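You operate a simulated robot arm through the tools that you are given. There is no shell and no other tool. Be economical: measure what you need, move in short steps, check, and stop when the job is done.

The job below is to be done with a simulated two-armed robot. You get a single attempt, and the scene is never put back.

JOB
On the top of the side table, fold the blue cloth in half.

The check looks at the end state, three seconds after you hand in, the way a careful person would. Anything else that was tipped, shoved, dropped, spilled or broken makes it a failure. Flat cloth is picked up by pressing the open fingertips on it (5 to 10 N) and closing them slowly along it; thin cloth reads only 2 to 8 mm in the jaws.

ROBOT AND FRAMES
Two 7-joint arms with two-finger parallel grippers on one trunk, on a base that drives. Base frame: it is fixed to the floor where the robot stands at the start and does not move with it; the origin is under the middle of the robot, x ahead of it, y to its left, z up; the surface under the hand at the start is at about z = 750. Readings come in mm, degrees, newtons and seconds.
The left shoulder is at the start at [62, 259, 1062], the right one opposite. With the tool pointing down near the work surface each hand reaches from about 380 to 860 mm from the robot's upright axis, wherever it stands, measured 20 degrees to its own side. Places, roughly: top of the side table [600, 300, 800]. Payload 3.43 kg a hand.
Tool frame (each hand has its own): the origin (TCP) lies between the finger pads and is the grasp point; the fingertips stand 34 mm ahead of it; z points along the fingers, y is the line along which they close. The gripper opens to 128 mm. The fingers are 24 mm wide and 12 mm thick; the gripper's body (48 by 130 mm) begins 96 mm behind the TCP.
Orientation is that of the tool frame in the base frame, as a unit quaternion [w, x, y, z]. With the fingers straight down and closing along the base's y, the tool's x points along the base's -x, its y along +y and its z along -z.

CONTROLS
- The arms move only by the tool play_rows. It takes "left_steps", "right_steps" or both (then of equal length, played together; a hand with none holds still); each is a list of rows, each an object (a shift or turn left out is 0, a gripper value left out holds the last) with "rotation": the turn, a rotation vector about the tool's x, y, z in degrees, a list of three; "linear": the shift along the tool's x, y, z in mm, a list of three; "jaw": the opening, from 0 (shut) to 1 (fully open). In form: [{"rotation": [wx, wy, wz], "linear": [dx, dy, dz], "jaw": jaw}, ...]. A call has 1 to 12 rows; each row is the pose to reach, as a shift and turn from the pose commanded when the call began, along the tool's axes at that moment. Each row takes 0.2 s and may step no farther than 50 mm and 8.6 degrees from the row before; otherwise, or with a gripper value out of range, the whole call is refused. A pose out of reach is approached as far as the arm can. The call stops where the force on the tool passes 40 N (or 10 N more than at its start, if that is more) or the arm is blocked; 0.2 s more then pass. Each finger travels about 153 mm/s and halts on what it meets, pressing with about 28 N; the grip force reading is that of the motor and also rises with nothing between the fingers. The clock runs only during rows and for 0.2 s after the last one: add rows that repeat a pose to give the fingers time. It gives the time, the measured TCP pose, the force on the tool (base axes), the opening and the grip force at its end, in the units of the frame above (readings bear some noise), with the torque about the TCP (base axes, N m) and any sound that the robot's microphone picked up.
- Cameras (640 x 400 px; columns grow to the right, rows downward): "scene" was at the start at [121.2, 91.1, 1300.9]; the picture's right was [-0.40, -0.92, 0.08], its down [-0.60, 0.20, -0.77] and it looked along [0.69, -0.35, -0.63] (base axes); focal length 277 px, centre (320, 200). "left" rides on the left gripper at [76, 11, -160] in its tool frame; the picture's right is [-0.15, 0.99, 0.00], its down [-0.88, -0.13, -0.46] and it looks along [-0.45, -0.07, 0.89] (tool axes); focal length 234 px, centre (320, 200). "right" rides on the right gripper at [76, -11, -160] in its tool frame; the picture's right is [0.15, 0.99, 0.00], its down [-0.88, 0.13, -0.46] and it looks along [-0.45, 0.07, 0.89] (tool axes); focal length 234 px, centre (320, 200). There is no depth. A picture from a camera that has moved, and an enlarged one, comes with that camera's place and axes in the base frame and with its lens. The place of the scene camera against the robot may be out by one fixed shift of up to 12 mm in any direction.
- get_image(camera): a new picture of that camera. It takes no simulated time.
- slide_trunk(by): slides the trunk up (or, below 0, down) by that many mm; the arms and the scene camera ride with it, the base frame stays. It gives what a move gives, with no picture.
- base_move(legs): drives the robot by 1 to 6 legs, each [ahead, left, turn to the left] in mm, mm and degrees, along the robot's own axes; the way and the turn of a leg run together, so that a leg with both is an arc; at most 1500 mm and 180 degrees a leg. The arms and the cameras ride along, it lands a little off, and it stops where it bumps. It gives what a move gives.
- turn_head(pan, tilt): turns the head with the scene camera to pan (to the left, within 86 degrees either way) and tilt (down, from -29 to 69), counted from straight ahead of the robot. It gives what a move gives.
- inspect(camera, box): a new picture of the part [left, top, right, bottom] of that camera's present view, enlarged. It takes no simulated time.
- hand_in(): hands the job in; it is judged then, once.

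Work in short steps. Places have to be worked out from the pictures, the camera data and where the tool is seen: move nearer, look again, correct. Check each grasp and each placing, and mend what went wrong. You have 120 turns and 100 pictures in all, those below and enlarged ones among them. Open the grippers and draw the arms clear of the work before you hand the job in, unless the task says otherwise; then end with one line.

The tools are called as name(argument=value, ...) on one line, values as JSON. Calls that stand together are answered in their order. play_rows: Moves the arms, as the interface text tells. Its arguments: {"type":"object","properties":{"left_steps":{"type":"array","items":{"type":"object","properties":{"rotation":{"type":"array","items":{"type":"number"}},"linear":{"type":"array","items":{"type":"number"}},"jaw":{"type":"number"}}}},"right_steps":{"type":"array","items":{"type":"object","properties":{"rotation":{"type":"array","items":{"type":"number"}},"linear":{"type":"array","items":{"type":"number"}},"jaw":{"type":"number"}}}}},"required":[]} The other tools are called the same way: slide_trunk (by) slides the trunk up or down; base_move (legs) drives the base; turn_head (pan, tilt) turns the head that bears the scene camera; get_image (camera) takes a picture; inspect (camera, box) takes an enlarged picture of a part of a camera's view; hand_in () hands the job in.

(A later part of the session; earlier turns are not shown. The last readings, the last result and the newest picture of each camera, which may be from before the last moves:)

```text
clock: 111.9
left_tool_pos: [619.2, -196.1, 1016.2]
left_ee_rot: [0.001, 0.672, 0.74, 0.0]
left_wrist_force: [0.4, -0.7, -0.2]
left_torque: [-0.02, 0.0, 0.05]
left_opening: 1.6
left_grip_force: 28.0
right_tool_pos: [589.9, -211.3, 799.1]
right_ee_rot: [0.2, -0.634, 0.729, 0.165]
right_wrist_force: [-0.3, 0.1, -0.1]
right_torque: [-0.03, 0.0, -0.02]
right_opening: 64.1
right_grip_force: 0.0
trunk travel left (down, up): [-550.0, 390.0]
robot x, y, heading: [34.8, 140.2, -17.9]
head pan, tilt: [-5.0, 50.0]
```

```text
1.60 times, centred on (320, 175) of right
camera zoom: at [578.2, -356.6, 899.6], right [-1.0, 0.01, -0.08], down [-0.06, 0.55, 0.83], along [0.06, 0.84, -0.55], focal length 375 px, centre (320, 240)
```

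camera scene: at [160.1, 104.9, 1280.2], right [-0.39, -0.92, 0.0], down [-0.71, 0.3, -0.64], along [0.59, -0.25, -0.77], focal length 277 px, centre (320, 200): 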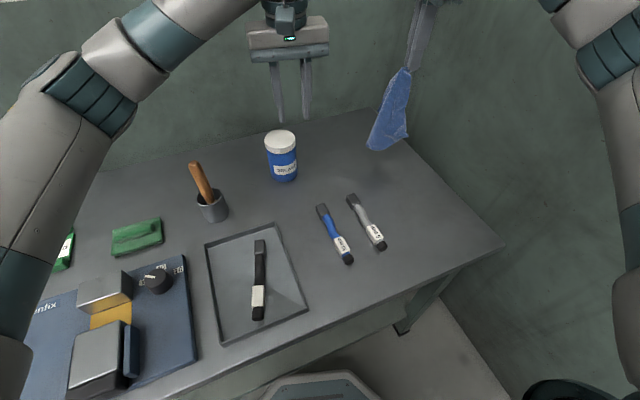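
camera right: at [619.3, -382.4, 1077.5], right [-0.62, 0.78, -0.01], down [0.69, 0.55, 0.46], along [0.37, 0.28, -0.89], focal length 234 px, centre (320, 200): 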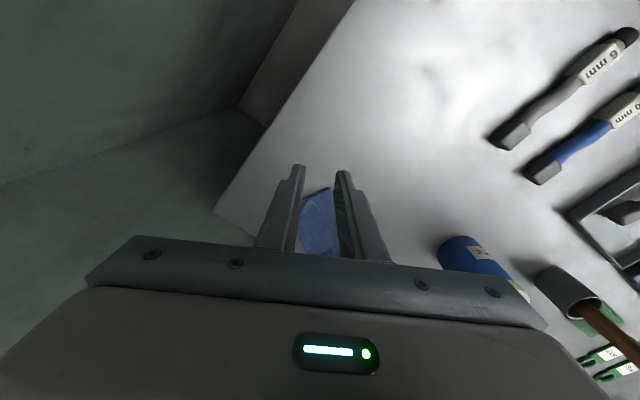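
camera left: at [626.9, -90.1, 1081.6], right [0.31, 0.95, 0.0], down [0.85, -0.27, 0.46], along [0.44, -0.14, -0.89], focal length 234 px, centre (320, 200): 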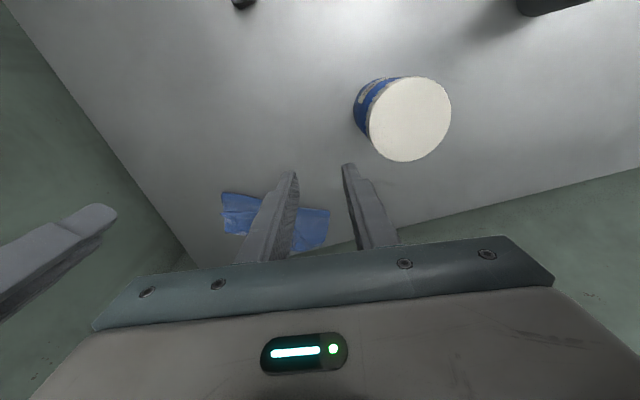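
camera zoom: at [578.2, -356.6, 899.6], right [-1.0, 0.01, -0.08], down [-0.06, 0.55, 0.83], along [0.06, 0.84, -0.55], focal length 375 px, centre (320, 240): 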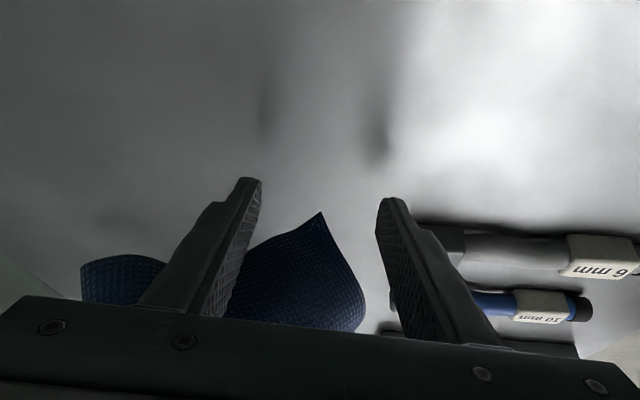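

Q1 is between the tips; go 18 mm deeper and close.

play_rows(right_steps=[{"linear": [-8, 1, 4]}, {"linear": [-15.5, 2.6, 8.8]}, {"linear": [-15.5, 2.6, 8.8], "jaw": 0.35}, {"linear": [-15.5, 2.6, 8.8], "jaw": 0.2}, {"linear": [-15.5, 2.6, 8.8], "jaw": 0.1}, {"linear": [-15.5, 2.6, 8.8], "jaw": 0}, {"linear": [-15.5, 2.6, 8.8], "jaw": 0}, {"linear": [-15.5, 2.6, 8.8], "jaw": 0}])

inspect(camera="scene", box=[290, 20, 450, 180])

```text
clock: 113.7
left_tool_pos: [620.5, -195.9, 1015.4]
left_ee_rot: [0.001, 0.672, 0.741, 0.0]
left_wrist_force: [0.0, 0.0, 1.0]
left_torque: [-0.04, -0.01, 0.02]
left_opening: 1.7
left_grip_force: 28.0
right_tool_pos: [591.0, -192.3, 797.9]
right_ee_rot: [0.199, -0.634, 0.729, 0.165]
right_wrist_force: [0.1, 0.4, -0.9]
right_torque: [0.02, -0.03, 0.03]
right_opening: 0.1
right_grip_force: 28.1
trunk travel left (down, up): [-550.0, 390.0]
robot x, y, heading: [34.4, 138.3, -17.8]
head pan, tilt: [-5.0, 50.0]
```

```text
2.50 times, centred on (370, 100) of scene
camera zoom: at [160.0, 104.9, 1280.2], right [-0.39, -0.92, 0.0], down [-0.71, 0.3, -0.64], along [0.59, -0.25, -0.77], focal length 693 px, centre (195, 450)
```

zoom: 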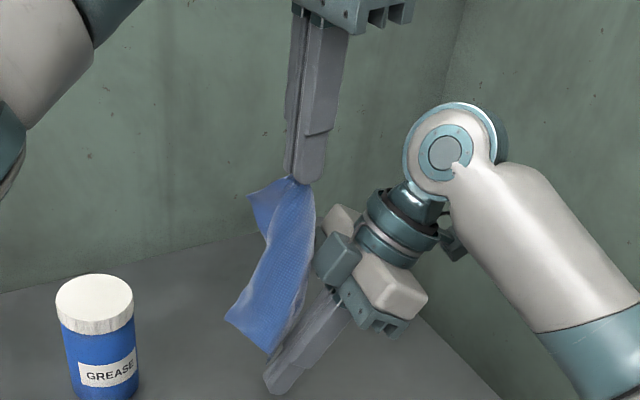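

The jaws read 0.1 mm, possibly a bare single layer or a miss; check in the right camera.

get_image(camera="right")

```text
17 pictures are left
camera right: at [579.3, -337.2, 897.4], right [-1.0, 0.01, -0.08], down [-0.06, 0.55, 0.83], along [0.06, 0.84, -0.55], focal length 234 px, centre (320, 200)
```

right: 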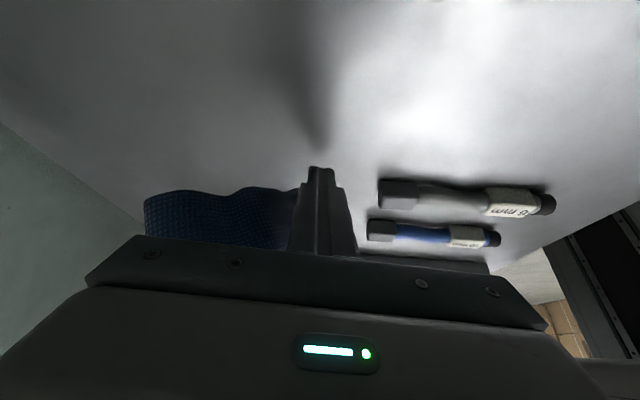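

The cloth's lower contour ends at the fingers, so Q1 is probably pinched. I raise the right hand outward to the left's height, straightening it, to stretch the edge between the hands.

play_rows(right_steps=[{"linear": [5, -4, -20]}, {"linear": [9, -9, -45]}, {"linear": [12, -14, -70], "rotation": [0, 3, 0]}, {"linear": [15, -19, -95], "rotation": [0, 7, 0]}, {"linear": [18, -24, -120], "rotation": [0, 11, 0]}, {"linear": [20, -28, -145], "rotation": [0, 15, 0]}, {"linear": [22, -33, -170], "rotation": [0, 19, 0]}, {"linear": [24, -38, -195], "rotation": [0, 23, 0]}, {"linear": [26, -42, -220], "rotation": [0, 27, 0]}, {"linear": [27.4, -46, -240], "rotation": [0, 30, 0]}, {"linear": [27.4, -46, -240], "rotation": [0, 30, 0]}])

inspect(camera="scene", box=[270, 0, 470, 200])

```text
clock: 116.1
left_tool_pos: [619.1, -196.4, 1014.1]
left_ee_rot: [0.001, 0.672, 0.741, 0.0]
left_wrist_force: [0.2, 0.5, 0.5]
left_torque: [0.01, -0.01, 0.0]
left_opening: 1.8
left_grip_force: 28.1
right_tool_pos: [612.0, -341.1, 993.6]
right_ee_rot: [0.003, -0.655, 0.755, -0.005]
right_wrist_force: [0.4, -0.1, 0.3]
right_torque: [0.01, 0.01, 0.02]
right_opening: 0.1
right_grip_force: 27.8
trunk travel left (down, up): [-550.0, 390.0]
robot x, y, heading: [37.2, 142.6, -18.0]
head pan, tilt: [-5.0, 50.0]
```

```text
2.00 times, centred on (370, 100) of scene
camera zoom: at [160.2, 104.5, 1280.2], right [-0.39, -0.92, 0.0], down [-0.71, 0.3, -0.64], along [0.59, -0.25, -0.77], focal length 554 px, centre (220, 400)
```

zoom: 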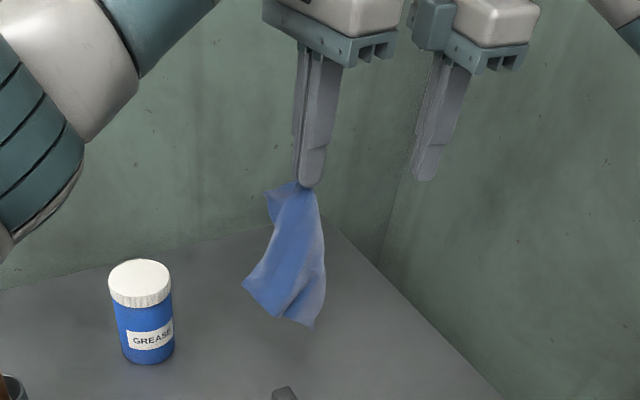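

Missed again. I'll instead lay the hanging cloth down with a long draw: the right hand backs off, the left shifts toward the right, then lowers while drawing to far-left so the cloth unrolls flat.

play_rows(left_steps=[{"linear": [0, 0, 0]}, {"linear": [0, 0, 0]}, {"linear": [-5, -2, 0]}, {"linear": [-16, -5, 0]}, {"linear": [-32, -10, 0]}, {"linear": [-48, -15, 3]}, {"linear": [-58, -18, 6]}, {"linear": [-64, -20, 10]}, {"linear": [-64, -20, 15]}, {"linear": [-64, -20, 20]}, {"linear": [-64, -20, 20]}], right_steps=[{"linear": [20, 20, 0]}, {"linear": [35, 55, 0]}, {"linear": [51, 90, 0]}, {"linear": [51, 120, 0]}, {"linear": [51, 144, 0]}, {"linear": [51, 144, 0]}, {"linear": [51, 144, 0]}, {"linear": [51, 144, 0]}, {"linear": [51, 144, 0]}, {"linear": [51, 144, 0]}, {"linear": [51, 144, 0]}])

play_rows(left_steps=[{"linear": [8, 6, 10]}, {"linear": [24, 17, 24]}, {"linear": [45, 32, 34]}, {"linear": [65, 47, 44]}, {"linear": [85, 61, 57]}, {"linear": [102, 73, 72]}, {"linear": [114, 82, 90]}, {"linear": [124, 89, 110]}, {"linear": [133, 95, 132]}, {"linear": [140, 100, 155]}, {"linear": [145, 104, 178]}, {"linear": [148, 106, 192]}])

inspect(camera="scene", box=[270, 80, 430, 180])

```text
clock: 118.5
left_tool_pos: [606.9, -257.0, 998.8]
left_ee_rot: [0.002, 0.672, 0.741, 0.0]
left_wrist_force: [-0.1, -0.4, 0.3]
left_torque: [0.03, 0.03, 0.03]
left_opening: 1.8
left_grip_force: 27.8
left hand out of reach, approached as far as the arm can: row 7, 8, 9, 10, 11
right_tool_pos: [465.1, -372.6, 991.3]
right_ee_rot: [0.003, -0.655, 0.756, -0.005]
right_wrist_force: [0.3, -0.5, -0.2]
right_torque: [0.01, -0.04, 0.0]
right_opening: 0.0
right_grip_force: 27.9
trunk travel left (down, up): [-550.0, 390.0]
robot x, y, heading: [33.7, 139.2, -18.0]
head pan, tilt: [-5.0, 50.0]
```

```text
clock: 121.1
left_tool_pos: [696.1, -95.8, 807.1]
left_ee_rot: [0.001, 0.672, 0.741, 0.001]
left_wrist_force: [0.8, 0.1, 0.1]
left_torque: [-0.03, -0.01, 0.02]
left_opening: 1.9
left_grip_force: 28.1
right_tool_pos: [464.6, -371.6, 992.3]
right_ee_rot: [0.003, -0.655, 0.756, -0.005]
right_wrist_force: [0.1, 0.1, 0.4]
right_torque: [-0.01, -0.03, 0.01]
right_opening: 0.1
right_grip_force: 28.1
trunk travel left (down, up): [-550.0, 390.0]
robot x, y, heading: [35.2, 143.5, -17.9]
head pan, tilt: [-5.0, 50.0]
```

```text
4.00 times, centred on (350, 130) of scene
camera zoom: at [160.1, 104.9, 1280.3], right [-0.39, -0.92, 0.0], down [-0.71, 0.3, -0.64], along [0.59, -0.25, -0.77], focal length 1108 px, centre (200, 480)
```

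zoom: 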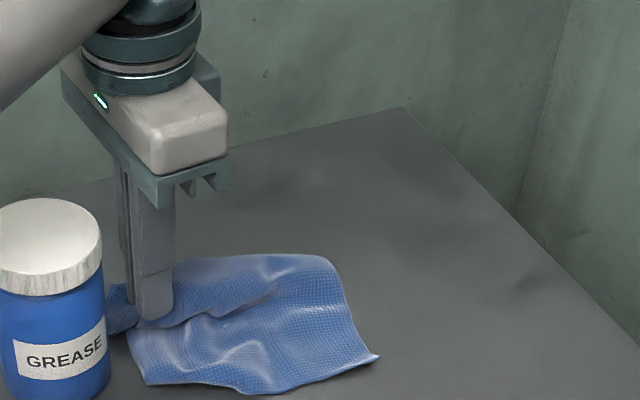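

Excellent: the cloth is mostly flat now, with a fold left only along the held far-left side. I lift that corner slightly and pull it ~70 mm farther to draw the fold out.

play_rows(left_steps=[{"linear": [-3, 5, -15]}, {"linear": [-6, 15, -28]}, {"linear": [-9, 28, -35]}, {"linear": [-12, 42, -35]}, {"linear": [-14, 55, -30]}, {"linear": [-16, 66, -20]}, {"linear": [-18, 73, -8]}, {"linear": [-19, 76, 4]}, {"linear": [-19, 78, 10]}, {"linear": [-19, 78, 10]}])

inspect(camera="scene", box=[270, 80, 430, 180])

```text
clock: 123.3
left_tool_pos: [778.9, -108.6, 797.5]
left_ee_rot: [0.0, 0.672, 0.741, 0.0]
left_wrist_force: [-0.9, -0.1, 0.6]
left_torque: [-0.03, 0.01, -0.01]
left_opening: 1.7
left_grip_force: 27.8
right_tool_pos: [465.0, -374.0, 990.7]
right_ee_rot: [0.003, -0.655, 0.756, -0.005]
right_wrist_force: [0.1, -0.2, -0.4]
right_torque: [-0.03, -0.04, -0.04]
right_opening: 0.1
right_grip_force: 28.0
trunk travel left (down, up): [-550.0, 390.0]
robot x, y, heading: [35.7, 141.3, -17.9]
head pan, tilt: [-5.0, 50.0]
```

```text
4.00 times, centred on (350, 130) of scene
camera zoom: at [159.9, 105.0, 1280.3], right [-0.39, -0.92, 0.0], down [-0.71, 0.3, -0.64], along [0.59, -0.25, -0.77], focal length 1108 px, centre (200, 480)
```

zoom: 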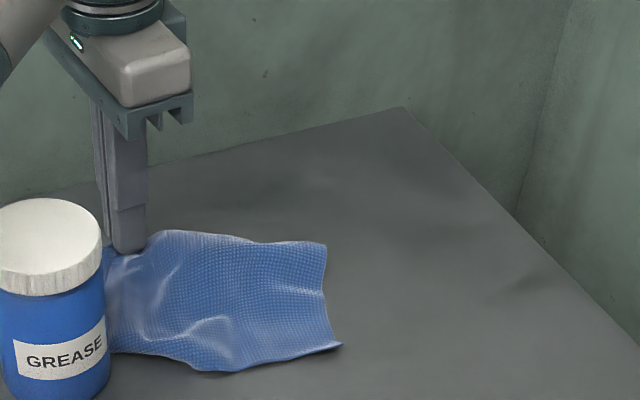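

Now nearly flat. Release here, rise and view from above with the left camera.

play_rows(left_steps=[{"linear": [0, 0, 6]}, {"linear": [0, 0, 9], "jaw": 0.06}, {"linear": [0, 0, 9], "jaw": 0.14}, {"linear": [0, 0, 9], "jaw": 0.2}, {"linear": [0, 0, -15]}, {"linear": [0, -20, -50]}, {"linear": [0, -45, -90]}, {"linear": [0, -65, -130], "jaw": 0.6}, {"linear": [0, -85, -165], "jaw": 1}, {"linear": [0, -90, -185]}, {"linear": [0, -90, -185]}])

inspect(camera="left", box=[180, 40, 460, 215])

```text
clock: 125.7
left_tool_pos: [687.0, -119.0, 982.8]
left_ee_rot: [0.001, 0.672, 0.741, 0.0]
left_wrist_force: [0.8, -0.3, -0.2]
left_torque: [0.02, 0.0, -0.02]
left_opening: 128.0
left_grip_force: 0.1
right_tool_pos: [465.0, -372.7, 990.3]
right_ee_rot: [0.005, -0.655, 0.755, -0.004]
right_wrist_force: [1.5, -0.6, 0.6]
right_torque: [-0.03, 0.0, -0.01]
right_opening: 0.0
right_grip_force: 28.3
trunk travel left (down, up): [-550.0, 390.0]
robot x, y, heading: [30.7, 141.3, -18.0]
head pan, tilt: [-5.0, 50.0]
```

```text
2.29 times, centred on (320, 128) of left
camera zoom: at [690.1, -42.5, 1142.1], right [1.0, -0.05, 0.0], down [-0.04, -0.89, 0.46], along [-0.02, -0.46, -0.89], focal length 535 px, centre (320, 366)
```

zoom: 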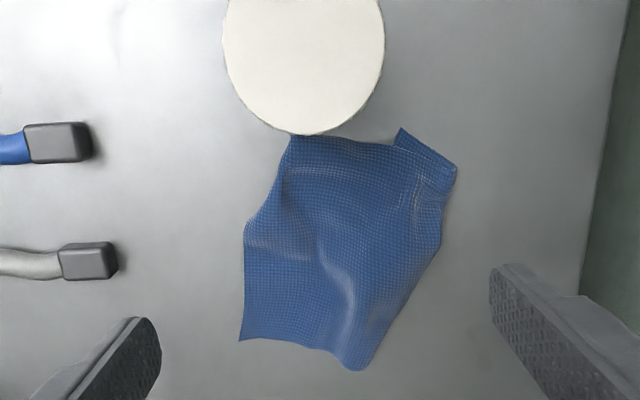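

The outline is only ~165 × 105 mm — suspiciously exactly half the cloth: it may be lying folded in two already. Zoom in on its edges.

inspect(camera="left", box=[278, 90, 384, 208])

```text
3.39 times, centred on (331, 149) of left
camera zoom: at [690.1, -42.5, 1142.1], right [1.0, -0.05, 0.0], down [-0.04, -0.89, 0.46], along [-0.02, -0.46, -0.89], focal length 794 px, centre (283, 373)
```

zoom: 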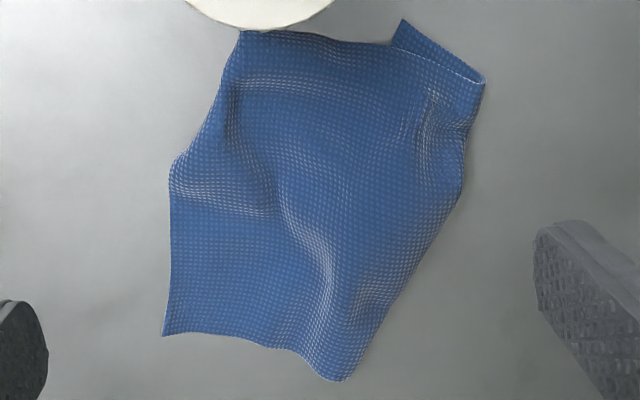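

The far boundary looks like a smooth crease with a second layer's corner peeking out, so it lies doubled, skewed. I pinch the near-right corner NR (≈(618,-218)) with the right hand and lift it to see the layering, with the left hand moved off.

play_rows(left_steps=[{"linear": [20, -20, 0], "jaw": 0.6}, {"linear": [50, -40, 0], "jaw": 0.2}, {"linear": [80, -60, 0]}, {"linear": [100, -70, 0]}, {"linear": [100, -70, 0]}, {"linear": [100, -70, 0]}, {"linear": [100, -70, 0]}, {"linear": [100, -70, 0]}, {"linear": [100, -70, 0]}, {"linear": [100, -70, 0]}], right_steps=[{"linear": [-10, -10, 0], "rotation": [0, 0, 6], "jaw": 0.2}, {"linear": [-35, -28, 0], "rotation": [0, 0, 12]}, {"linear": [-65, -50, 5], "rotation": [0, 0, 18]}, {"linear": [-95, -73, 15], "rotation": [0, 0, 24]}, {"linear": [-122, -95, 35], "rotation": [0, 0, 30]}, {"linear": [-148, -115, 65], "rotation": [0, 0, 36]}, {"linear": [-170, -132, 100], "rotation": [0, 0, 42]}, {"linear": [-187, -146, 135], "rotation": [0, 0, 47]}, {"linear": [-187, -146, 165], "rotation": [0, 0, 47]}, {"linear": [-187, -146, 165], "rotation": [0, 0, 47]}])

inspect(camera="right", box=[200, 80, 440, 230])

```text
clock: 127.9
left_tool_pos: [607.3, -22.5, 983.2]
left_ee_rot: [0.002, 0.672, 0.741, 0.0]
left_wrist_force: [-0.3, -0.2, -1.0]
left_torque: [-0.02, 0.01, 0.0]
left_opening: 25.5
left_grip_force: 0.0
right_tool_pos: [636.3, -202.5, 825.2]
right_ee_rot: [0.005, -0.299, 0.954, -0.003]
right_wrist_force: [-0.3, -0.1, -0.4]
right_torque: [-0.02, 0.03, 0.02]
right_opening: 25.7
right_grip_force: 0.0
trunk travel left (down, up): [-550.0, 390.0]
robot x, y, heading: [38.5, 138.4, -17.7]
head pan, tilt: [-5.0, 50.0]
```

```text
2.67 times, centred on (320, 155) of right
camera zoom: at [577.9, -255.2, 983.4], right [-0.69, 0.73, -0.01], down [0.64, 0.61, 0.46], along [0.34, 0.31, -0.89], focal length 624 px, centre (320, 320)
```

zoom: 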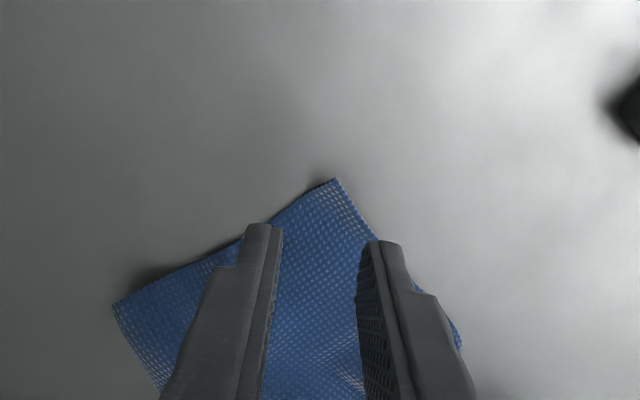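

Both NR and another sharp corner show here ~99 mm apart, i.e. half the 205 mm length; the cloth may simply still be doubled. I zoom on this end to count the layers.

inspect(camera="right", box=[236, 140, 346, 205])

```text
5.82 times, centred on (291, 172) of right
camera zoom: at [577.9, -255.2, 983.4], right [-0.69, 0.73, -0.01], down [0.64, 0.61, 0.46], along [0.34, 0.31, -0.89], focal length 1362 px, centre (489, 360)
```

zoom: 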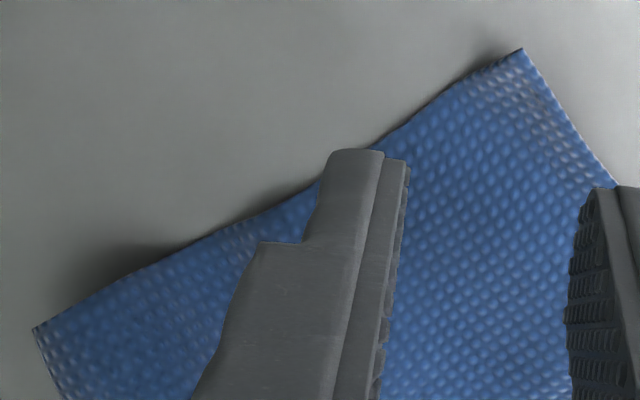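

Only one edge shows; the other layer, if any, is tucked inside. Lift test: pinch NR and raise it.

play_rows(right_steps=[{"linear": [0, 0, 20]}, {"linear": [0, 0, 34]}, {"linear": [0, 0, 38.5]}, {"linear": [0, 0, 39.5]}, {"linear": [0, 0, 39.5], "jaw": 0.17}, {"linear": [0, 0, 39.3], "jaw": 0.14}, {"linear": [0, 0, 39], "jaw": 0.11}, {"linear": [0, 0, 38.8], "jaw": 0.08}, {"linear": [0, 0, 38.5], "jaw": 0.05}, {"linear": [0, 0, 38.3], "jaw": 0.02}, {"linear": [0, 0, 38.3], "jaw": 0}, {"linear": [0, 0, 38.3], "jaw": 0}])

play_rows(right_steps=[{"linear": [0, 0, -15]}, {"linear": [0, 0, -30]}, {"linear": [0, 0, -45]}, {"linear": [0, 0, -60]}, {"linear": [0, 0, -75]}, {"linear": [0, 0, -75]}])

inspect(camera="scene", box=[270, 80, 430, 180])

```text
clock: 130.5
left_tool_pos: [606.3, -23.3, 982.3]
left_ee_rot: [0.001, 0.672, 0.741, 0.0]
left_wrist_force: [-0.3, -0.5, -0.5]
left_torque: [0.0, -0.01, -0.02]
left_opening: 25.8
left_grip_force: 0.0
right_tool_pos: [637.6, -208.1, 787.4]
right_ee_rot: [0.004, -0.299, 0.954, -0.003]
right_wrist_force: [0.5, 1.1, 0.4]
right_torque: [0.06, 0.01, -0.02]
right_opening: 0.0
right_grip_force: 27.9
trunk travel left (down, up): [-550.0, 390.0]
robot x, y, heading: [37.4, 141.8, -17.7]
head pan, tilt: [-5.0, 50.0]
```

```text
clock: 131.9
left_tool_pos: [606.1, -22.4, 982.8]
left_ee_rot: [0.001, 0.671, 0.741, 0.0]
left_wrist_force: [1.3, -0.1, 0.4]
left_torque: [0.0, -0.02, 0.0]
left_opening: 25.7
left_grip_force: 0.0
right_tool_pos: [636.1, -207.4, 863.4]
right_ee_rot: [0.004, -0.3, 0.954, -0.004]
right_wrist_force: [-0.6, 0.9, -0.4]
right_torque: [0.0, 0.03, -0.03]
right_opening: 0.0
right_grip_force: 28.1
trunk travel left (down, up): [-550.0, 390.0]
robot x, y, heading: [35.5, 139.6, -17.9]
head pan, tilt: [-5.0, 50.0]
```

```text
4.00 times, centred on (350, 130) of scene
camera zoom: at [160.1, 104.9, 1280.2], right [-0.39, -0.92, 0.0], down [-0.71, 0.3, -0.64], along [0.59, -0.25, -0.77], focal length 1108 px, centre (200, 480)
```

zoom: 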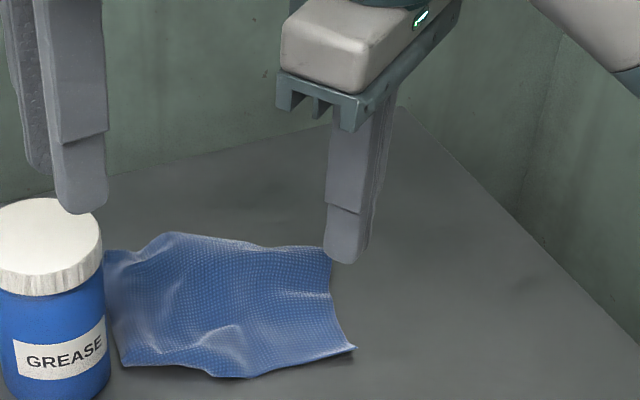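

The pinch missed (too light). I'll now take both ends of the near edge firmly — right at NR, left near NL — lift, and let the cloth hang from that edge: whichever way it's layered, that sorts it out.

play_rows(left_steps=[{"linear": [-20, 20, 0]}, {"linear": [-40, 40, 0]}, {"linear": [-60, 60, 20]}, {"linear": [-73, 72, 60]}, {"linear": [-73, 72, 100]}, {"linear": [-73, 72, 140]}, {"linear": [-73, 72, 172]}, {"linear": [-73, 72, 186]}, {"linear": [-73, 72, 192]}, {"linear": [-73, 72, 195]}, {"linear": [-73, 72, 195]}], right_steps=[{"linear": [0, 0, 0], "jaw": 0.1}, {"linear": [0, 0, 0], "jaw": 0.2}, {"linear": [0, 0, 15]}, {"linear": [0, 0, 35]}, {"linear": [0, 0, 50]}, {"linear": [0, 0, 62]}, {"linear": [0, 0, 70]}, {"linear": [0, 0, 74]}, {"linear": [0, 0, 76]}, {"linear": [0, 0, 77.5]}, {"linear": [0, 0, 77.5]}])

```text
clock: 134.3
left_tool_pos: [686.3, -90.7, 796.8]
left_ee_rot: [0.006, 0.671, 0.741, 0.002]
left_wrist_force: [-0.4, 0.3, 0.2]
left_torque: [0.0, 0.01, 0.0]
left_opening: 25.4
left_grip_force: 0.1
right_tool_pos: [633.8, -206.4, 787.9]
right_ee_rot: [0.007, -0.301, 0.954, -0.004]
right_wrist_force: [0.0, 0.6, 0.9]
right_torque: [-0.01, -0.03, 0.02]
right_opening: 25.7
right_grip_force: 0.0
trunk travel left (down, up): [-550.0, 390.0]
robot x, y, heading: [36.8, 141.1, -17.9]
head pan, tilt: [-5.0, 50.0]
```

Lower both a little further until each presses.

play_rows(left_steps=[{"linear": [0, 0, 1.5]}, {"linear": [0, 0, 3]}, {"linear": [0, 0, 3]}, {"linear": [0, 0, 3]}], right_steps=[{"linear": [0, 0, 1]}, {"linear": [0, 0, 2]}, {"linear": [0, 0, 2]}, {"linear": [0, 0, 2]}])

```text
clock: 135.3
left_tool_pos: [688.7, -90.3, 786.2]
left_ee_rot: [0.002, 0.671, 0.742, 0.0]
left_wrist_force: [2.3, 0.5, 13.9]
left_torque: [-0.02, 0.13, 0.04]
left_opening: 24.0
left_grip_force: 0.1
right_tool_pos: [636.8, -206.5, 785.7]
right_ee_rot: [0.006, -0.3, 0.954, -0.003]
right_wrist_force: [0.6, 1.4, 9.5]
right_torque: [0.16, 0.06, 0.01]
right_opening: 25.6
right_grip_force: 0.1
trunk travel left (down, up): [-550.0, 390.0]
robot x, y, heading: [36.3, 143.8, -17.8]
head pan, tilt: [-5.0, 50.0]
```

Both press now (14 N and 9.5 N). Ease the left slightly and close both slowly.

play_rows(left_steps=[{"linear": [0, 0, -0.8], "jaw": 0.18}, {"linear": [0, 0, -0.9], "jaw": 0.16}, {"linear": [0, 0, -1], "jaw": 0.13}, {"linear": [0, 0, -1], "jaw": 0.1}, {"linear": [0, 0, -1], "jaw": 0.07}, {"linear": [0, 0, -1], "jaw": 0.05}, {"linear": [0, 0, -1], "jaw": 0.02}, {"linear": [0, 0, -1], "jaw": 0}, {"linear": [0, 0, -1], "jaw": 0}, {"linear": [0, 0, -1], "jaw": 0}], right_steps=[{"linear": [0, 0, -0.1], "jaw": 0.18}, {"linear": [0, 0, -0.1], "jaw": 0.16}, {"linear": [0, 0, -0.2], "jaw": 0.13}, {"linear": [0, 0, -0.2], "jaw": 0.1}, {"linear": [0, 0, -0.3], "jaw": 0.07}, {"linear": [0, 0, -0.3], "jaw": 0.05}, {"linear": [0, 0, -0.4], "jaw": 0.02}, {"linear": [0, 0, -0.4], "jaw": 0}, {"linear": [0, 0, -0.4], "jaw": 0}, {"linear": [0, 0, -0.4], "jaw": 0}])

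```text
clock: 137.5
left_tool_pos: [686.2, -90.7, 787.1]
left_ee_rot: [0.002, 0.672, 0.741, 0.001]
left_wrist_force: [-0.4, -1.2, 0.3]
left_torque: [-0.03, 0.0, 0.0]
left_opening: 1.9
left_grip_force: 28.0
right_tool_pos: [636.8, -205.8, 786.1]
right_ee_rot: [0.005, -0.3, 0.954, -0.004]
right_wrist_force: [1.2, 1.5, 10.9]
right_torque: [0.12, -0.03, -0.03]
right_opening: 2.1
right_grip_force: 28.7
trunk travel left (down, up): [-550.0, 390.0]
robot x, y, heading: [36.3, 141.3, -17.8]
head pan, tilt: [-5.0, 50.0]
```

Both hold ~2 mm. Lift both together.

play_rows(left_steps=[{"linear": [0, 0, -15]}, {"linear": [0, 0, -33]}, {"linear": [0, 0, -51]}, {"linear": [0, 0, -69]}, {"linear": [0, 0, -87]}, {"linear": [0, 0, -105]}, {"linear": [0, 0, -123]}, {"linear": [0, 0, -141]}, {"linear": [0, 0, -159]}, {"linear": [0, 0, -177]}, {"linear": [0, 0, -190]}, {"linear": [0, 0, -190]}], right_steps=[{"linear": [0, 0, -15]}, {"linear": [0, 0, -33]}, {"linear": [0, 0, -51]}, {"linear": [0, 0, -69]}, {"linear": [0, 0, -87]}, {"linear": [0, 0, -105]}, {"linear": [0, 0, -123]}, {"linear": [0, 0, -141]}, {"linear": [0, 0, -159]}, {"linear": [0, 0, -177]}, {"linear": [0, 0, -190]}, {"linear": [0, 0, -190]}])

inspect(camera="scene", box=[250, 40, 450, 180])

```text
clock: 140.1
left_tool_pos: [686.8, -90.9, 975.3]
left_ee_rot: [0.002, 0.672, 0.74, 0.0]
left_wrist_force: [-0.8, -0.9, -0.2]
left_torque: [-0.02, 0.02, -0.01]
left_opening: 2.0
left_grip_force: 28.2
right_tool_pos: [633.7, -206.6, 974.2]
right_ee_rot: [0.005, -0.3, 0.954, -0.002]
right_wrist_force: [0.1, 0.5, 0.6]
right_torque: [0.05, -0.03, -0.03]
right_opening: 1.8
right_grip_force: 28.2
trunk travel left (down, up): [-550.0, 390.0]
robot x, y, heading: [38.7, 140.3, -18.1]
head pan, tilt: [-5.0, 50.0]
```

```text
2.86 times, centred on (350, 110) of scene
camera zoom: at [160.3, 104.8, 1280.2], right [-0.39, -0.92, 0.0], down [-0.71, 0.3, -0.64], along [0.59, -0.25, -0.77], focal length 792 px, centre (234, 457)
```

zoom: 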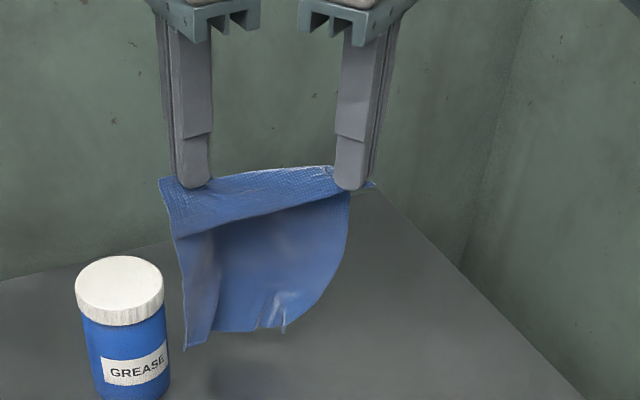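

The cloth now hangs as an open curtain, held on a line with a small front flap (about 45 mm at the left, ~10 mm at the right). I turn the robot 6° right to gain left-arm reach, then take both hands out to the far side to lay the cloth down toward me.

base_move(legs=[[0, 0, -6]])

```text
clock: 141.0
left_tool_pos: [658.5, -158.2, 974.6]
left_ee_rot: [0.001, 0.709, 0.705, 0.0]
left_wrist_force: [0.4, -0.4, 0.1]
left_torque: [0.01, 0.0, 0.03]
left_opening: 2.0
left_grip_force: 27.1
right_tool_pos: [595.4, -267.5, 975.4]
right_ee_rot: [0.006, -0.249, 0.968, -0.003]
right_wrist_force: [0.2, 0.4, 0.1]
right_torque: [0.03, -0.03, 0.02]
right_opening: 2.0
right_grip_force: 27.3
trunk travel left (down, up): [-550.0, 390.0]
robot x, y, heading: [34.7, 143.5, -24.1]
head pan, tilt: [-5.0, 50.0]
```

Move both hands outward slowly: left to (760,-130), right to (735,-255).

play_rows(left_steps=[{"linear": [2, 6, 0]}, {"linear": [5, 18, 0]}, {"linear": [9, 32, 0]}, {"linear": [13, 47, 0]}, {"linear": [17, 62, 0]}, {"linear": [21, 76, 0]}, {"linear": [24, 88, 0]}, {"linear": [27, 97, 0]}, {"linear": [28, 102, 0]}, {"linear": [28, 102, 0]}, {"linear": [28, 102, 0]}], right_steps=[{"linear": [-8, -4, 0]}, {"linear": [-23, -10, 0]}, {"linear": [-40, -18, 0]}, {"linear": [-59, -26, 0]}, {"linear": [-78, -34, 0]}, {"linear": [-96, -42, 0]}, {"linear": [-111, -49, 0]}, {"linear": [-122, -54, 0]}, {"linear": [-128.6, -56.5, 0]}, {"linear": [-128.6, -56.5, 0]}, {"linear": [-128.6, -56.5, 0]}])

```text
clock: 143.4
left_tool_pos: [760.8, -130.2, 974.7]
left_ee_rot: [0.001, 0.709, 0.705, 0.0]
left_wrist_force: [-0.5, -1.0, 0.0]
left_torque: [-0.01, 0.0, 0.03]
left_opening: 1.8
left_grip_force: 27.5
right_tool_pos: [735.1, -254.7, 976.1]
right_ee_rot: [0.004, -0.249, 0.968, -0.003]
right_wrist_force: [0.6, 1.2, 0.6]
right_torque: [-0.02, 0.01, 0.01]
right_opening: 1.9
right_grip_force: 28.3
trunk travel left (down, up): [-550.0, 390.0]
robot x, y, heading: [34.9, 143.6, -24.2]
head pan, tilt: [-5.0, 50.0]
```

Lower while drawing both hands back toward the robot, laying the cloth out behind.

play_rows(left_steps=[{"linear": [1, -10, 20]}, {"linear": [2.5, -25, 28]}, {"linear": [4.5, -45, 36]}, {"linear": [6.5, -65, 46]}, {"linear": [8.5, -85, 58]}, {"linear": [10, -102, 72]}, {"linear": [12, -117, 88]}, {"linear": [13, -130, 104]}, {"linear": [14, -140, 120]}, {"linear": [15, -147, 132]}, {"linear": [15, -150, 140]}, {"linear": [15, -150, 140]}], right_steps=[{"linear": [8.2, 5.7, 20]}, {"linear": [20.5, 14.1, 28]}, {"linear": [36.9, 25.4, 36]}, {"linear": [53.2, 36.7, 46]}, {"linear": [69.6, 48, 58]}, {"linear": [83.5, 57.6, 72]}, {"linear": [95.8, 66, 88]}, {"linear": [106.5, 73.5, 104]}, {"linear": [114.7, 79, 120]}, {"linear": [120.4, 83, 132]}, {"linear": [122.9, 84.8, 140]}, {"linear": [122.9, 84.8, 140]}])

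inspect(camera="scene", box=[270, 70, 470, 195])

```text
clock: 146.0
left_tool_pos: [610.6, -115.8, 834.3]
left_ee_rot: [0.001, 0.71, 0.705, 0.001]
left_wrist_force: [0.5, -1.6, 0.7]
left_torque: [-0.03, 0.01, 0.04]
left_opening: 2.2
left_grip_force: 28.4
right_tool_pos: [589.1, -238.2, 834.4]
right_ee_rot: [0.005, -0.249, 0.968, -0.002]
right_wrist_force: [0.2, -0.7, 0.5]
right_torque: [0.0, 0.01, 0.03]
right_opening: 1.8
right_grip_force: 28.3
trunk travel left (down, up): [-550.0, 390.0]
robot x, y, heading: [34.4, 140.7, -24.0]
head pan, tilt: [-5.0, 50.0]
```

```text
3.20 times, centred on (370, 132) of scene
camera zoom: at [154.7, 93.2, 1280.3], right [-0.48, -0.88, 0.0], down [-0.67, 0.37, -0.64], along [0.56, -0.31, -0.77], focal length 887 px, centre (160, 416)
```

zoom: 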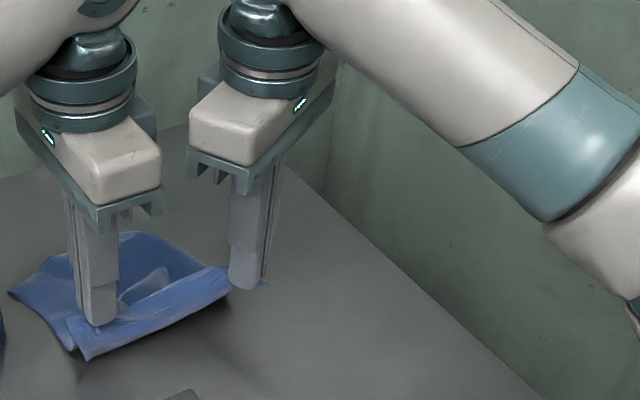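

Laid out, with the front flap hanging toward me. I lower while easing outward 30 mm so the flap lies toward me, then release and lift.

play_rows(left_steps=[{"linear": [0, 6, 10]}, {"linear": [0, 14, 20]}, {"linear": [0, 22, 31]}, {"linear": [0, 30, 41]}, {"linear": [0, 30, 45]}, {"linear": [0, 30, 46], "jaw": 0.06}, {"linear": [0, 30, 46], "jaw": 0.13}, {"linear": [0, 30, 46], "jaw": 0.2}, {"linear": [0, 30, 25]}, {"linear": [0, 30, -10]}, {"linear": [0, 30, -50]}, {"linear": [15, 30, -90]}], right_steps=[{"linear": [-5, -3, 10]}, {"linear": [-12, -7, 20]}, {"linear": [-19, -10.6, 31]}, {"linear": [-26, -14.5, 41]}, {"linear": [-26, -14.5, 45]}, {"linear": [-26, -14.5, 46], "jaw": 0.06}, {"linear": [-26, -14.5, 46], "jaw": 0.13}, {"linear": [-26, -14.5, 46], "jaw": 0.2}, {"linear": [-26, -14.5, 25]}, {"linear": [-26, -14.5, -10]}, {"linear": [-26, -14.5, -50]}, {"linear": [0, -14.5, -90]}])

play_rows(left_steps=[{"linear": [20, 0, -25], "jaw": 0.6}, {"linear": [40, 10, -50], "jaw": 1}, {"linear": [50, 20, -60]}, {"linear": [50, 30, -60]}, {"linear": [50, 30, -60]}], right_steps=[{"linear": [30, 0, -20]}, {"linear": [60, 0, -40]}, {"linear": [90, 0, -40]}, {"linear": [120, 0, -40]}, {"linear": [120, 0, -40]}])

inspect(camera="left", box=[160, 20, 480, 220])

```text
clock: 148.6
left_tool_pos: [638.1, -100.7, 926.0]
left_ee_rot: [0.003, 0.709, 0.705, 0.001]
left_wrist_force: [-0.3, 0.1, -1.1]
left_torque: [0.01, -0.06, 0.0]
left_opening: 25.7
left_grip_force: 0.2
right_tool_pos: [591.5, -252.0, 924.1]
right_ee_rot: [0.006, -0.249, 0.968, -0.004]
right_wrist_force: [-0.1, 0.3, -0.3]
right_torque: [0.03, -0.04, 0.03]
right_opening: 25.7
right_grip_force: 0.1
trunk travel left (down, up): [-550.0, 390.0]
robot x, y, heading: [36.9, 142.3, -24.2]
head pan, tilt: [-5.0, 50.0]
```

```text
clock: 149.8
left_tool_pos: [670.9, -50.7, 984.8]
left_ee_rot: [0.001, 0.709, 0.705, 0.0]
left_wrist_force: [0.2, 0.3, 0.5]
left_torque: [-0.04, -0.02, 0.03]
left_opening: 128.1
left_grip_force: 0.0
right_tool_pos: [488.9, -309.5, 967.9]
right_ee_rot: [0.005, -0.25, 0.968, -0.004]
right_wrist_force: [0.7, -0.1, 0.4]
right_torque: [-0.02, 0.01, -0.01]
right_opening: 25.7
right_grip_force: 0.1
trunk travel left (down, up): [-550.0, 390.0]
robot x, y, heading: [35.1, 143.4, -23.9]
head pan, tilt: [-5.0, 50.0]
```

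```text
2.00 times, centred on (320, 120) of left
camera zoom: at [682.2, 25.2, 1144.2], right [0.99, -0.15, 0.0], down [-0.14, -0.88, 0.46], along [-0.07, -0.45, -0.89], focal length 468 px, centre (320, 360)
```

zoom: 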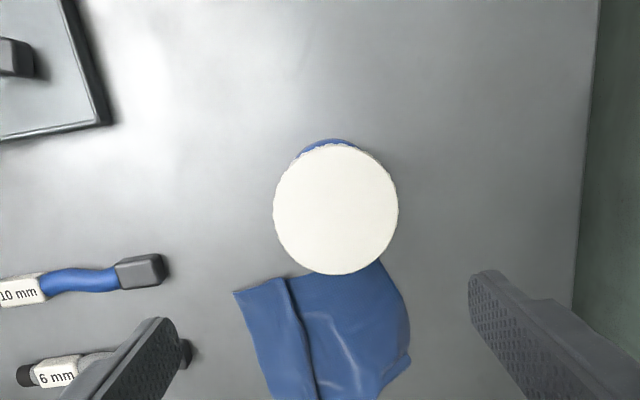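

The flap lies toward me with near edge at x≈590; a pleat hides ~58 mm, which will open when carried. I shift the left camera over the cloth to get all corners.

play_rows(left_steps=[{"linear": [-30, 0, 0]}, {"linear": [-60, 0, 0]}, {"linear": [-85, 0, 0]}, {"linear": [-85, 0, 0]}])

inspect(camera="left", box=[180, 40, 460, 215])

```text
clock: 150.8
left_tool_pos: [670.6, -136.3, 983.9]
left_ee_rot: [0.001, 0.709, 0.705, -0.001]
left_wrist_force: [0.2, 0.3, 0.4]
left_torque: [-0.03, 0.0, 0.0]
left_opening: 128.2
left_grip_force: 0.0
right_tool_pos: [487.7, -308.8, 966.8]
right_ee_rot: [0.005, -0.25, 0.968, -0.003]
right_wrist_force: [-0.2, 0.1, 0.2]
right_torque: [0.0, -0.01, 0.01]
right_opening: 25.4
right_grip_force: 0.0
trunk travel left (down, up): [-550.0, 390.0]
robot x, y, heading: [34.5, 141.5, -23.8]
head pan, tilt: [-5.0, 50.0]
```

```text
2.29 times, centred on (320, 128) of left
camera zoom: at [680.5, -60.4, 1143.1], right [0.99, -0.15, 0.0], down [-0.14, -0.88, 0.46], along [-0.07, -0.45, -0.89], focal length 535 px, centre (320, 366)
```

zoom: 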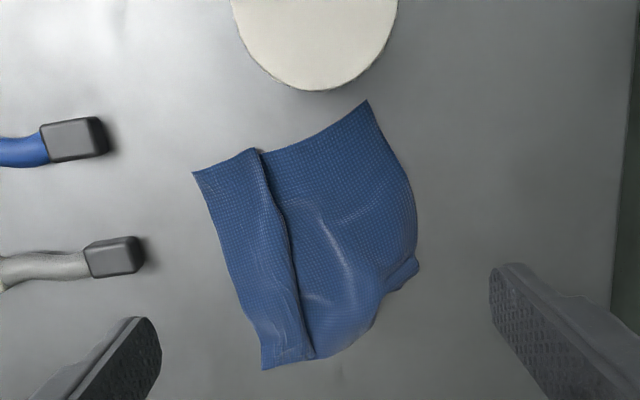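

Very clear: NL≈(586,-96), NR≈(602,-255), FL≈(711,-71), FR slightly tucked near (715,-225). I set both hands over NL and NR, yawed to clear each other.

play_rows(left_steps=[{"linear": [3, -8, 0], "rotation": [0, 0, -5], "jaw": 0.6}, {"linear": [8, -20, 0], "rotation": [0, 0, -10], "jaw": 0.2}, {"linear": [14, -35, 20], "rotation": [0, 0, -15]}, {"linear": [20, -50, 55], "rotation": [0, 0, -20]}, {"linear": [25, -62, 95], "rotation": [0, 0, -25]}, {"linear": [28, -70, 135], "rotation": [0, 0, -30]}, {"linear": [28, -70, 165], "rotation": [0, 0, -35]}, {"linear": [28, -70, 182], "rotation": [0, 0, -35]}, {"linear": [28, -70, 191], "rotation": [0, 0, -35]}, {"linear": [28, -70, 195], "rotation": [0, 0, -35]}, {"linear": [28, -70, 195], "rotation": [0, 0, -35]}], right_steps=[{"linear": [-20, 0, 0], "rotation": [0, 0, -5]}, {"linear": [-45, 0, 0], "rotation": [0, 0, -10]}, {"linear": [-75, 0, 10], "rotation": [0, 0, -15]}, {"linear": [-105, 0, 40], "rotation": [0, 0, -20]}, {"linear": [-128, 0, 80], "rotation": [0, 0, -25]}, {"linear": [-142, 0, 120], "rotation": [0, 0, -30]}, {"linear": [-142, 0, 150], "rotation": [0, 0, -36]}, {"linear": [-142, 0, 166], "rotation": [0, 0, -36]}, {"linear": [-142, 0, 174], "rotation": [0, 0, -36]}, {"linear": [-142, 0, 178], "rotation": [0, 0, -36]}, {"linear": [-142, 0, 178], "rotation": [0, 0, -36]}])

```text
clock: 153.2
left_tool_pos: [601.4, -106.1, 790.0]
left_ee_rot: [0.001, 0.465, 0.885, 0.0]
left_wrist_force: [-0.3, -0.5, -0.8]
left_torque: [-0.01, -0.01, -0.04]
left_opening: 25.7
left_grip_force: 0.1
right_tool_pos: [616.5, -241.1, 788.0]
right_ee_rot: [0.004, -0.537, 0.844, -0.005]
right_wrist_force: [-0.8, 0.2, 1.3]
right_torque: [0.01, -0.04, -0.03]
right_opening: 25.3
right_grip_force: 0.0
trunk travel left (down, up): [-550.0, 390.0]
robot x, y, heading: [34.3, 139.4, -23.7]
head pan, tilt: [-5.0, 50.0]
```

Just above the cloth. Press both lightly.

play_rows(left_steps=[{"linear": [0, 0, 2]}, {"linear": [0, 0, 4]}, {"linear": [0, 0, 4.8]}, {"linear": [0, 0, 4.8]}], right_steps=[{"linear": [0, 0, 1]}, {"linear": [0, 0, 2]}, {"linear": [0, 0, 2.8]}, {"linear": [0, 0, 2.8]}])

```text
clock: 154.2
left_tool_pos: [600.2, -105.9, 786.9]
left_ee_rot: [0.003, 0.465, 0.885, 0.0]
left_wrist_force: [0.1, -0.7, 6.0]
left_torque: [-0.01, -0.09, -0.01]
left_opening: 25.5
left_grip_force: 0.1
right_tool_pos: [613.6, -241.6, 786.5]
right_ee_rot: [0.005, -0.536, 0.844, -0.006]
right_wrist_force: [1.5, 0.6, 16.8]
right_torque: [0.01, -0.4, 0.03]
right_opening: 26.0
right_grip_force: 0.6
trunk travel left (down, up): [-550.0, 390.0]
robot x, y, heading: [34.3, 139.8, -24.0]
head pan, tilt: [-5.0, 50.0]
```

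Left 6 N, right 17 N: ease the right ~1 mm and close both slowly.

play_rows(left_steps=[{"linear": [0, 0, 0.5], "jaw": 0.18}, {"linear": [0, 0, 0.5], "jaw": 0.16}, {"linear": [0, 0, 0.4], "jaw": 0.13}, {"linear": [0, 0, 0.3], "jaw": 0.1}, {"linear": [0, 0, 0.2], "jaw": 0.07}, {"linear": [0, 0, 0.1], "jaw": 0.05}, {"linear": [0, 0, 0], "jaw": 0.02}, {"linear": [0, 0, 0], "jaw": 0}, {"linear": [0, 0, 0], "jaw": 0}, {"linear": [0, 0, 0], "jaw": 0}], right_steps=[{"linear": [0, 0, -1], "jaw": 0.18}, {"linear": [0, 0, -1], "jaw": 0.16}, {"linear": [0, 0, -1.1], "jaw": 0.13}, {"linear": [0, 0, -1.2], "jaw": 0.1}, {"linear": [0, 0, -1.3], "jaw": 0.07}, {"linear": [0, 0, -1.4], "jaw": 0.05}, {"linear": [0, 0, -1.5], "jaw": 0.02}, {"linear": [0, 0, -1.5], "jaw": 0}, {"linear": [0, 0, -1.5], "jaw": 0}, {"linear": [0, 0, -1.5], "jaw": 0}])

```text
clock: 156.4
left_tool_pos: [599.8, -105.3, 786.2]
left_ee_rot: [0.003, 0.465, 0.885, 0.0]
left_wrist_force: [0.5, 0.9, 23.6]
left_torque: [0.07, -0.16, 0.01]
left_opening: 3.0
left_grip_force: 28.0
right_tool_pos: [613.2, -240.3, 787.5]
right_ee_rot: [0.005, -0.537, 0.844, -0.005]
right_wrist_force: [0.3, -0.6, 6.3]
right_torque: [-0.01, -0.12, 0.0]
right_opening: 2.2
right_grip_force: 27.8
trunk travel left (down, up): [-550.0, 390.0]
robot x, y, heading: [35.1, 141.1, -23.8]
head pan, tilt: [-5.0, 50.0]
```

Both hold (3.0 and 2.2 mm). I raise the edge 65 mm and draw it 90 mm toward me, straightening the pleat and the tucked far corner; the cloth passes above the tools.

play_rows(left_steps=[{"linear": [0, 0, -20]}, {"linear": [0, 0, -42]}, {"linear": [3, -4, -60]}, {"linear": [9, -12, -65]}, {"linear": [17, -25, -65]}, {"linear": [26, -37, -65]}, {"linear": [34, -49, -65]}, {"linear": [43, -62, -65]}, {"linear": [51, -74, -65]}, {"linear": [51, -74, -65]}], right_steps=[{"linear": [0, 0, -20]}, {"linear": [0, 0, -42]}, {"linear": [2, 5, -60]}, {"linear": [6, 14, -65]}, {"linear": [13, 27, -65]}, {"linear": [19, 41, -65]}, {"linear": [25, 54, -65]}, {"linear": [32, 68, -65]}, {"linear": [38, 82, -65]}, {"linear": [38, 82, -65]}])

inspect(camera="scene", box=[270, 80, 470, 205])

```text
clock: 158.6
left_tool_pos: [512.1, -105.9, 848.2]
left_ee_rot: [0.001, 0.464, 0.886, 0.0]
left_wrist_force: [-0.3, -2.2, -0.1]
left_torque: [-0.11, -0.01, 0.01]
left_opening: 2.9
left_grip_force: 27.7
right_tool_pos: [522.9, -241.9, 850.1]
right_ee_rot: [0.002, -0.536, 0.844, -0.004]
right_wrist_force: [0.4, 2.6, -0.2]
right_torque: [0.07, 0.02, 0.02]
right_opening: 2.4
right_grip_force: 27.7
trunk travel left (down, up): [-550.0, 390.0]
robot x, y, heading: [34.7, 144.7, -24.0]
head pan, tilt: [-5.0, 50.0]
```

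```text
3.20 times, centred on (370, 142) of scene
camera zoom: at [155.1, 93.2, 1280.2], right [-0.48, -0.88, 0.0], down [-0.67, 0.37, -0.64], along [0.56, -0.31, -0.77], focal length 887 px, centre (160, 384)
```

zoom: 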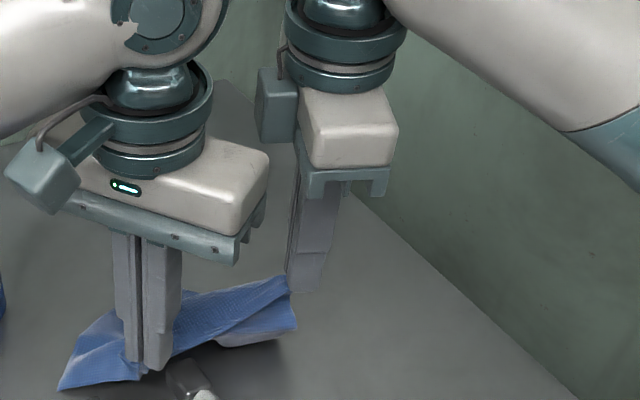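

The cloth isn't trailing behind as expected. I raise both hands so it hangs freely, away from the tools, and look.

play_rows(left_steps=[{"linear": [0, 0, -18]}, {"linear": [-5, 8, -36]}, {"linear": [-11, 16, -54]}, {"linear": [-17, 25, -72]}, {"linear": [-23, 33, -90]}, {"linear": [-28, 41, -108]}, {"linear": [-34, 49, -126]}, {"linear": [-40, 58, -144]}, {"linear": [-45, 66, -156]}, {"linear": [-51, 74, -160]}, {"linear": [-51, 74, -160]}, {"linear": [-51, 74, -160]}], right_steps=[{"linear": [0, 0, -18]}, {"linear": [-4, -9, -36]}, {"linear": [-8, -18, -54]}, {"linear": [-13, -27, -72]}, {"linear": [-17, -36, -90]}, {"linear": [-21, -45, -108]}, {"linear": [-25, -54, -126]}, {"linear": [-30, -63, -144]}, {"linear": [-34, -72, -156]}, {"linear": [-38, -82, -160]}, {"linear": [-38, -82, -160]}, {"linear": [-38, -82, -160]}])

inspect(camera="scene", box=[250, 40, 490, 190])

```text
clock: 161.2
left_tool_pos: [602.2, -107.3, 1008.9]
left_ee_rot: [0.001, 0.465, 0.885, -0.001]
left_wrist_force: [0.8, -2.4, 1.0]
left_torque: [-0.08, -0.01, 0.02]
left_opening: 2.8
left_grip_force: 27.9
right_tool_pos: [612.5, -242.3, 1011.1]
right_ee_rot: [0.004, -0.537, 0.843, -0.005]
right_wrist_force: [-1.2, 1.8, 0.4]
right_torque: [0.1, 0.0, -0.01]
right_opening: 2.2
right_grip_force: 28.2
trunk travel left (down, up): [-550.0, 390.0]
robot x, y, heading: [35.0, 139.2, -23.8]
head pan, tilt: [-5.0, 50.0]
```

```text
2.67 times, centred on (370, 115) of scene
camera zoom: at [154.9, 93.1, 1280.2], right [-0.48, -0.88, 0.0], down [-0.67, 0.37, -0.64], along [0.56, -0.31, -0.77], focal length 739 px, centre (187, 427)
```

zoom: 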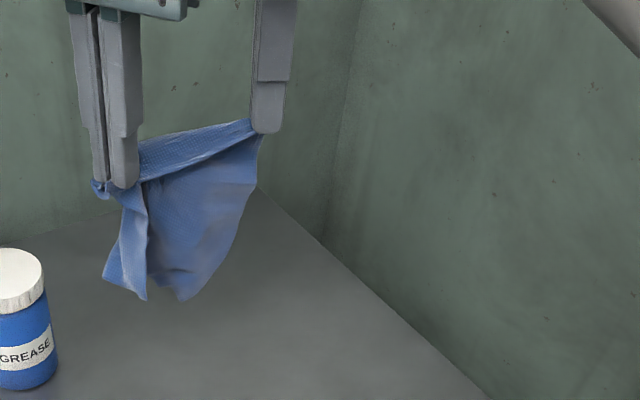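

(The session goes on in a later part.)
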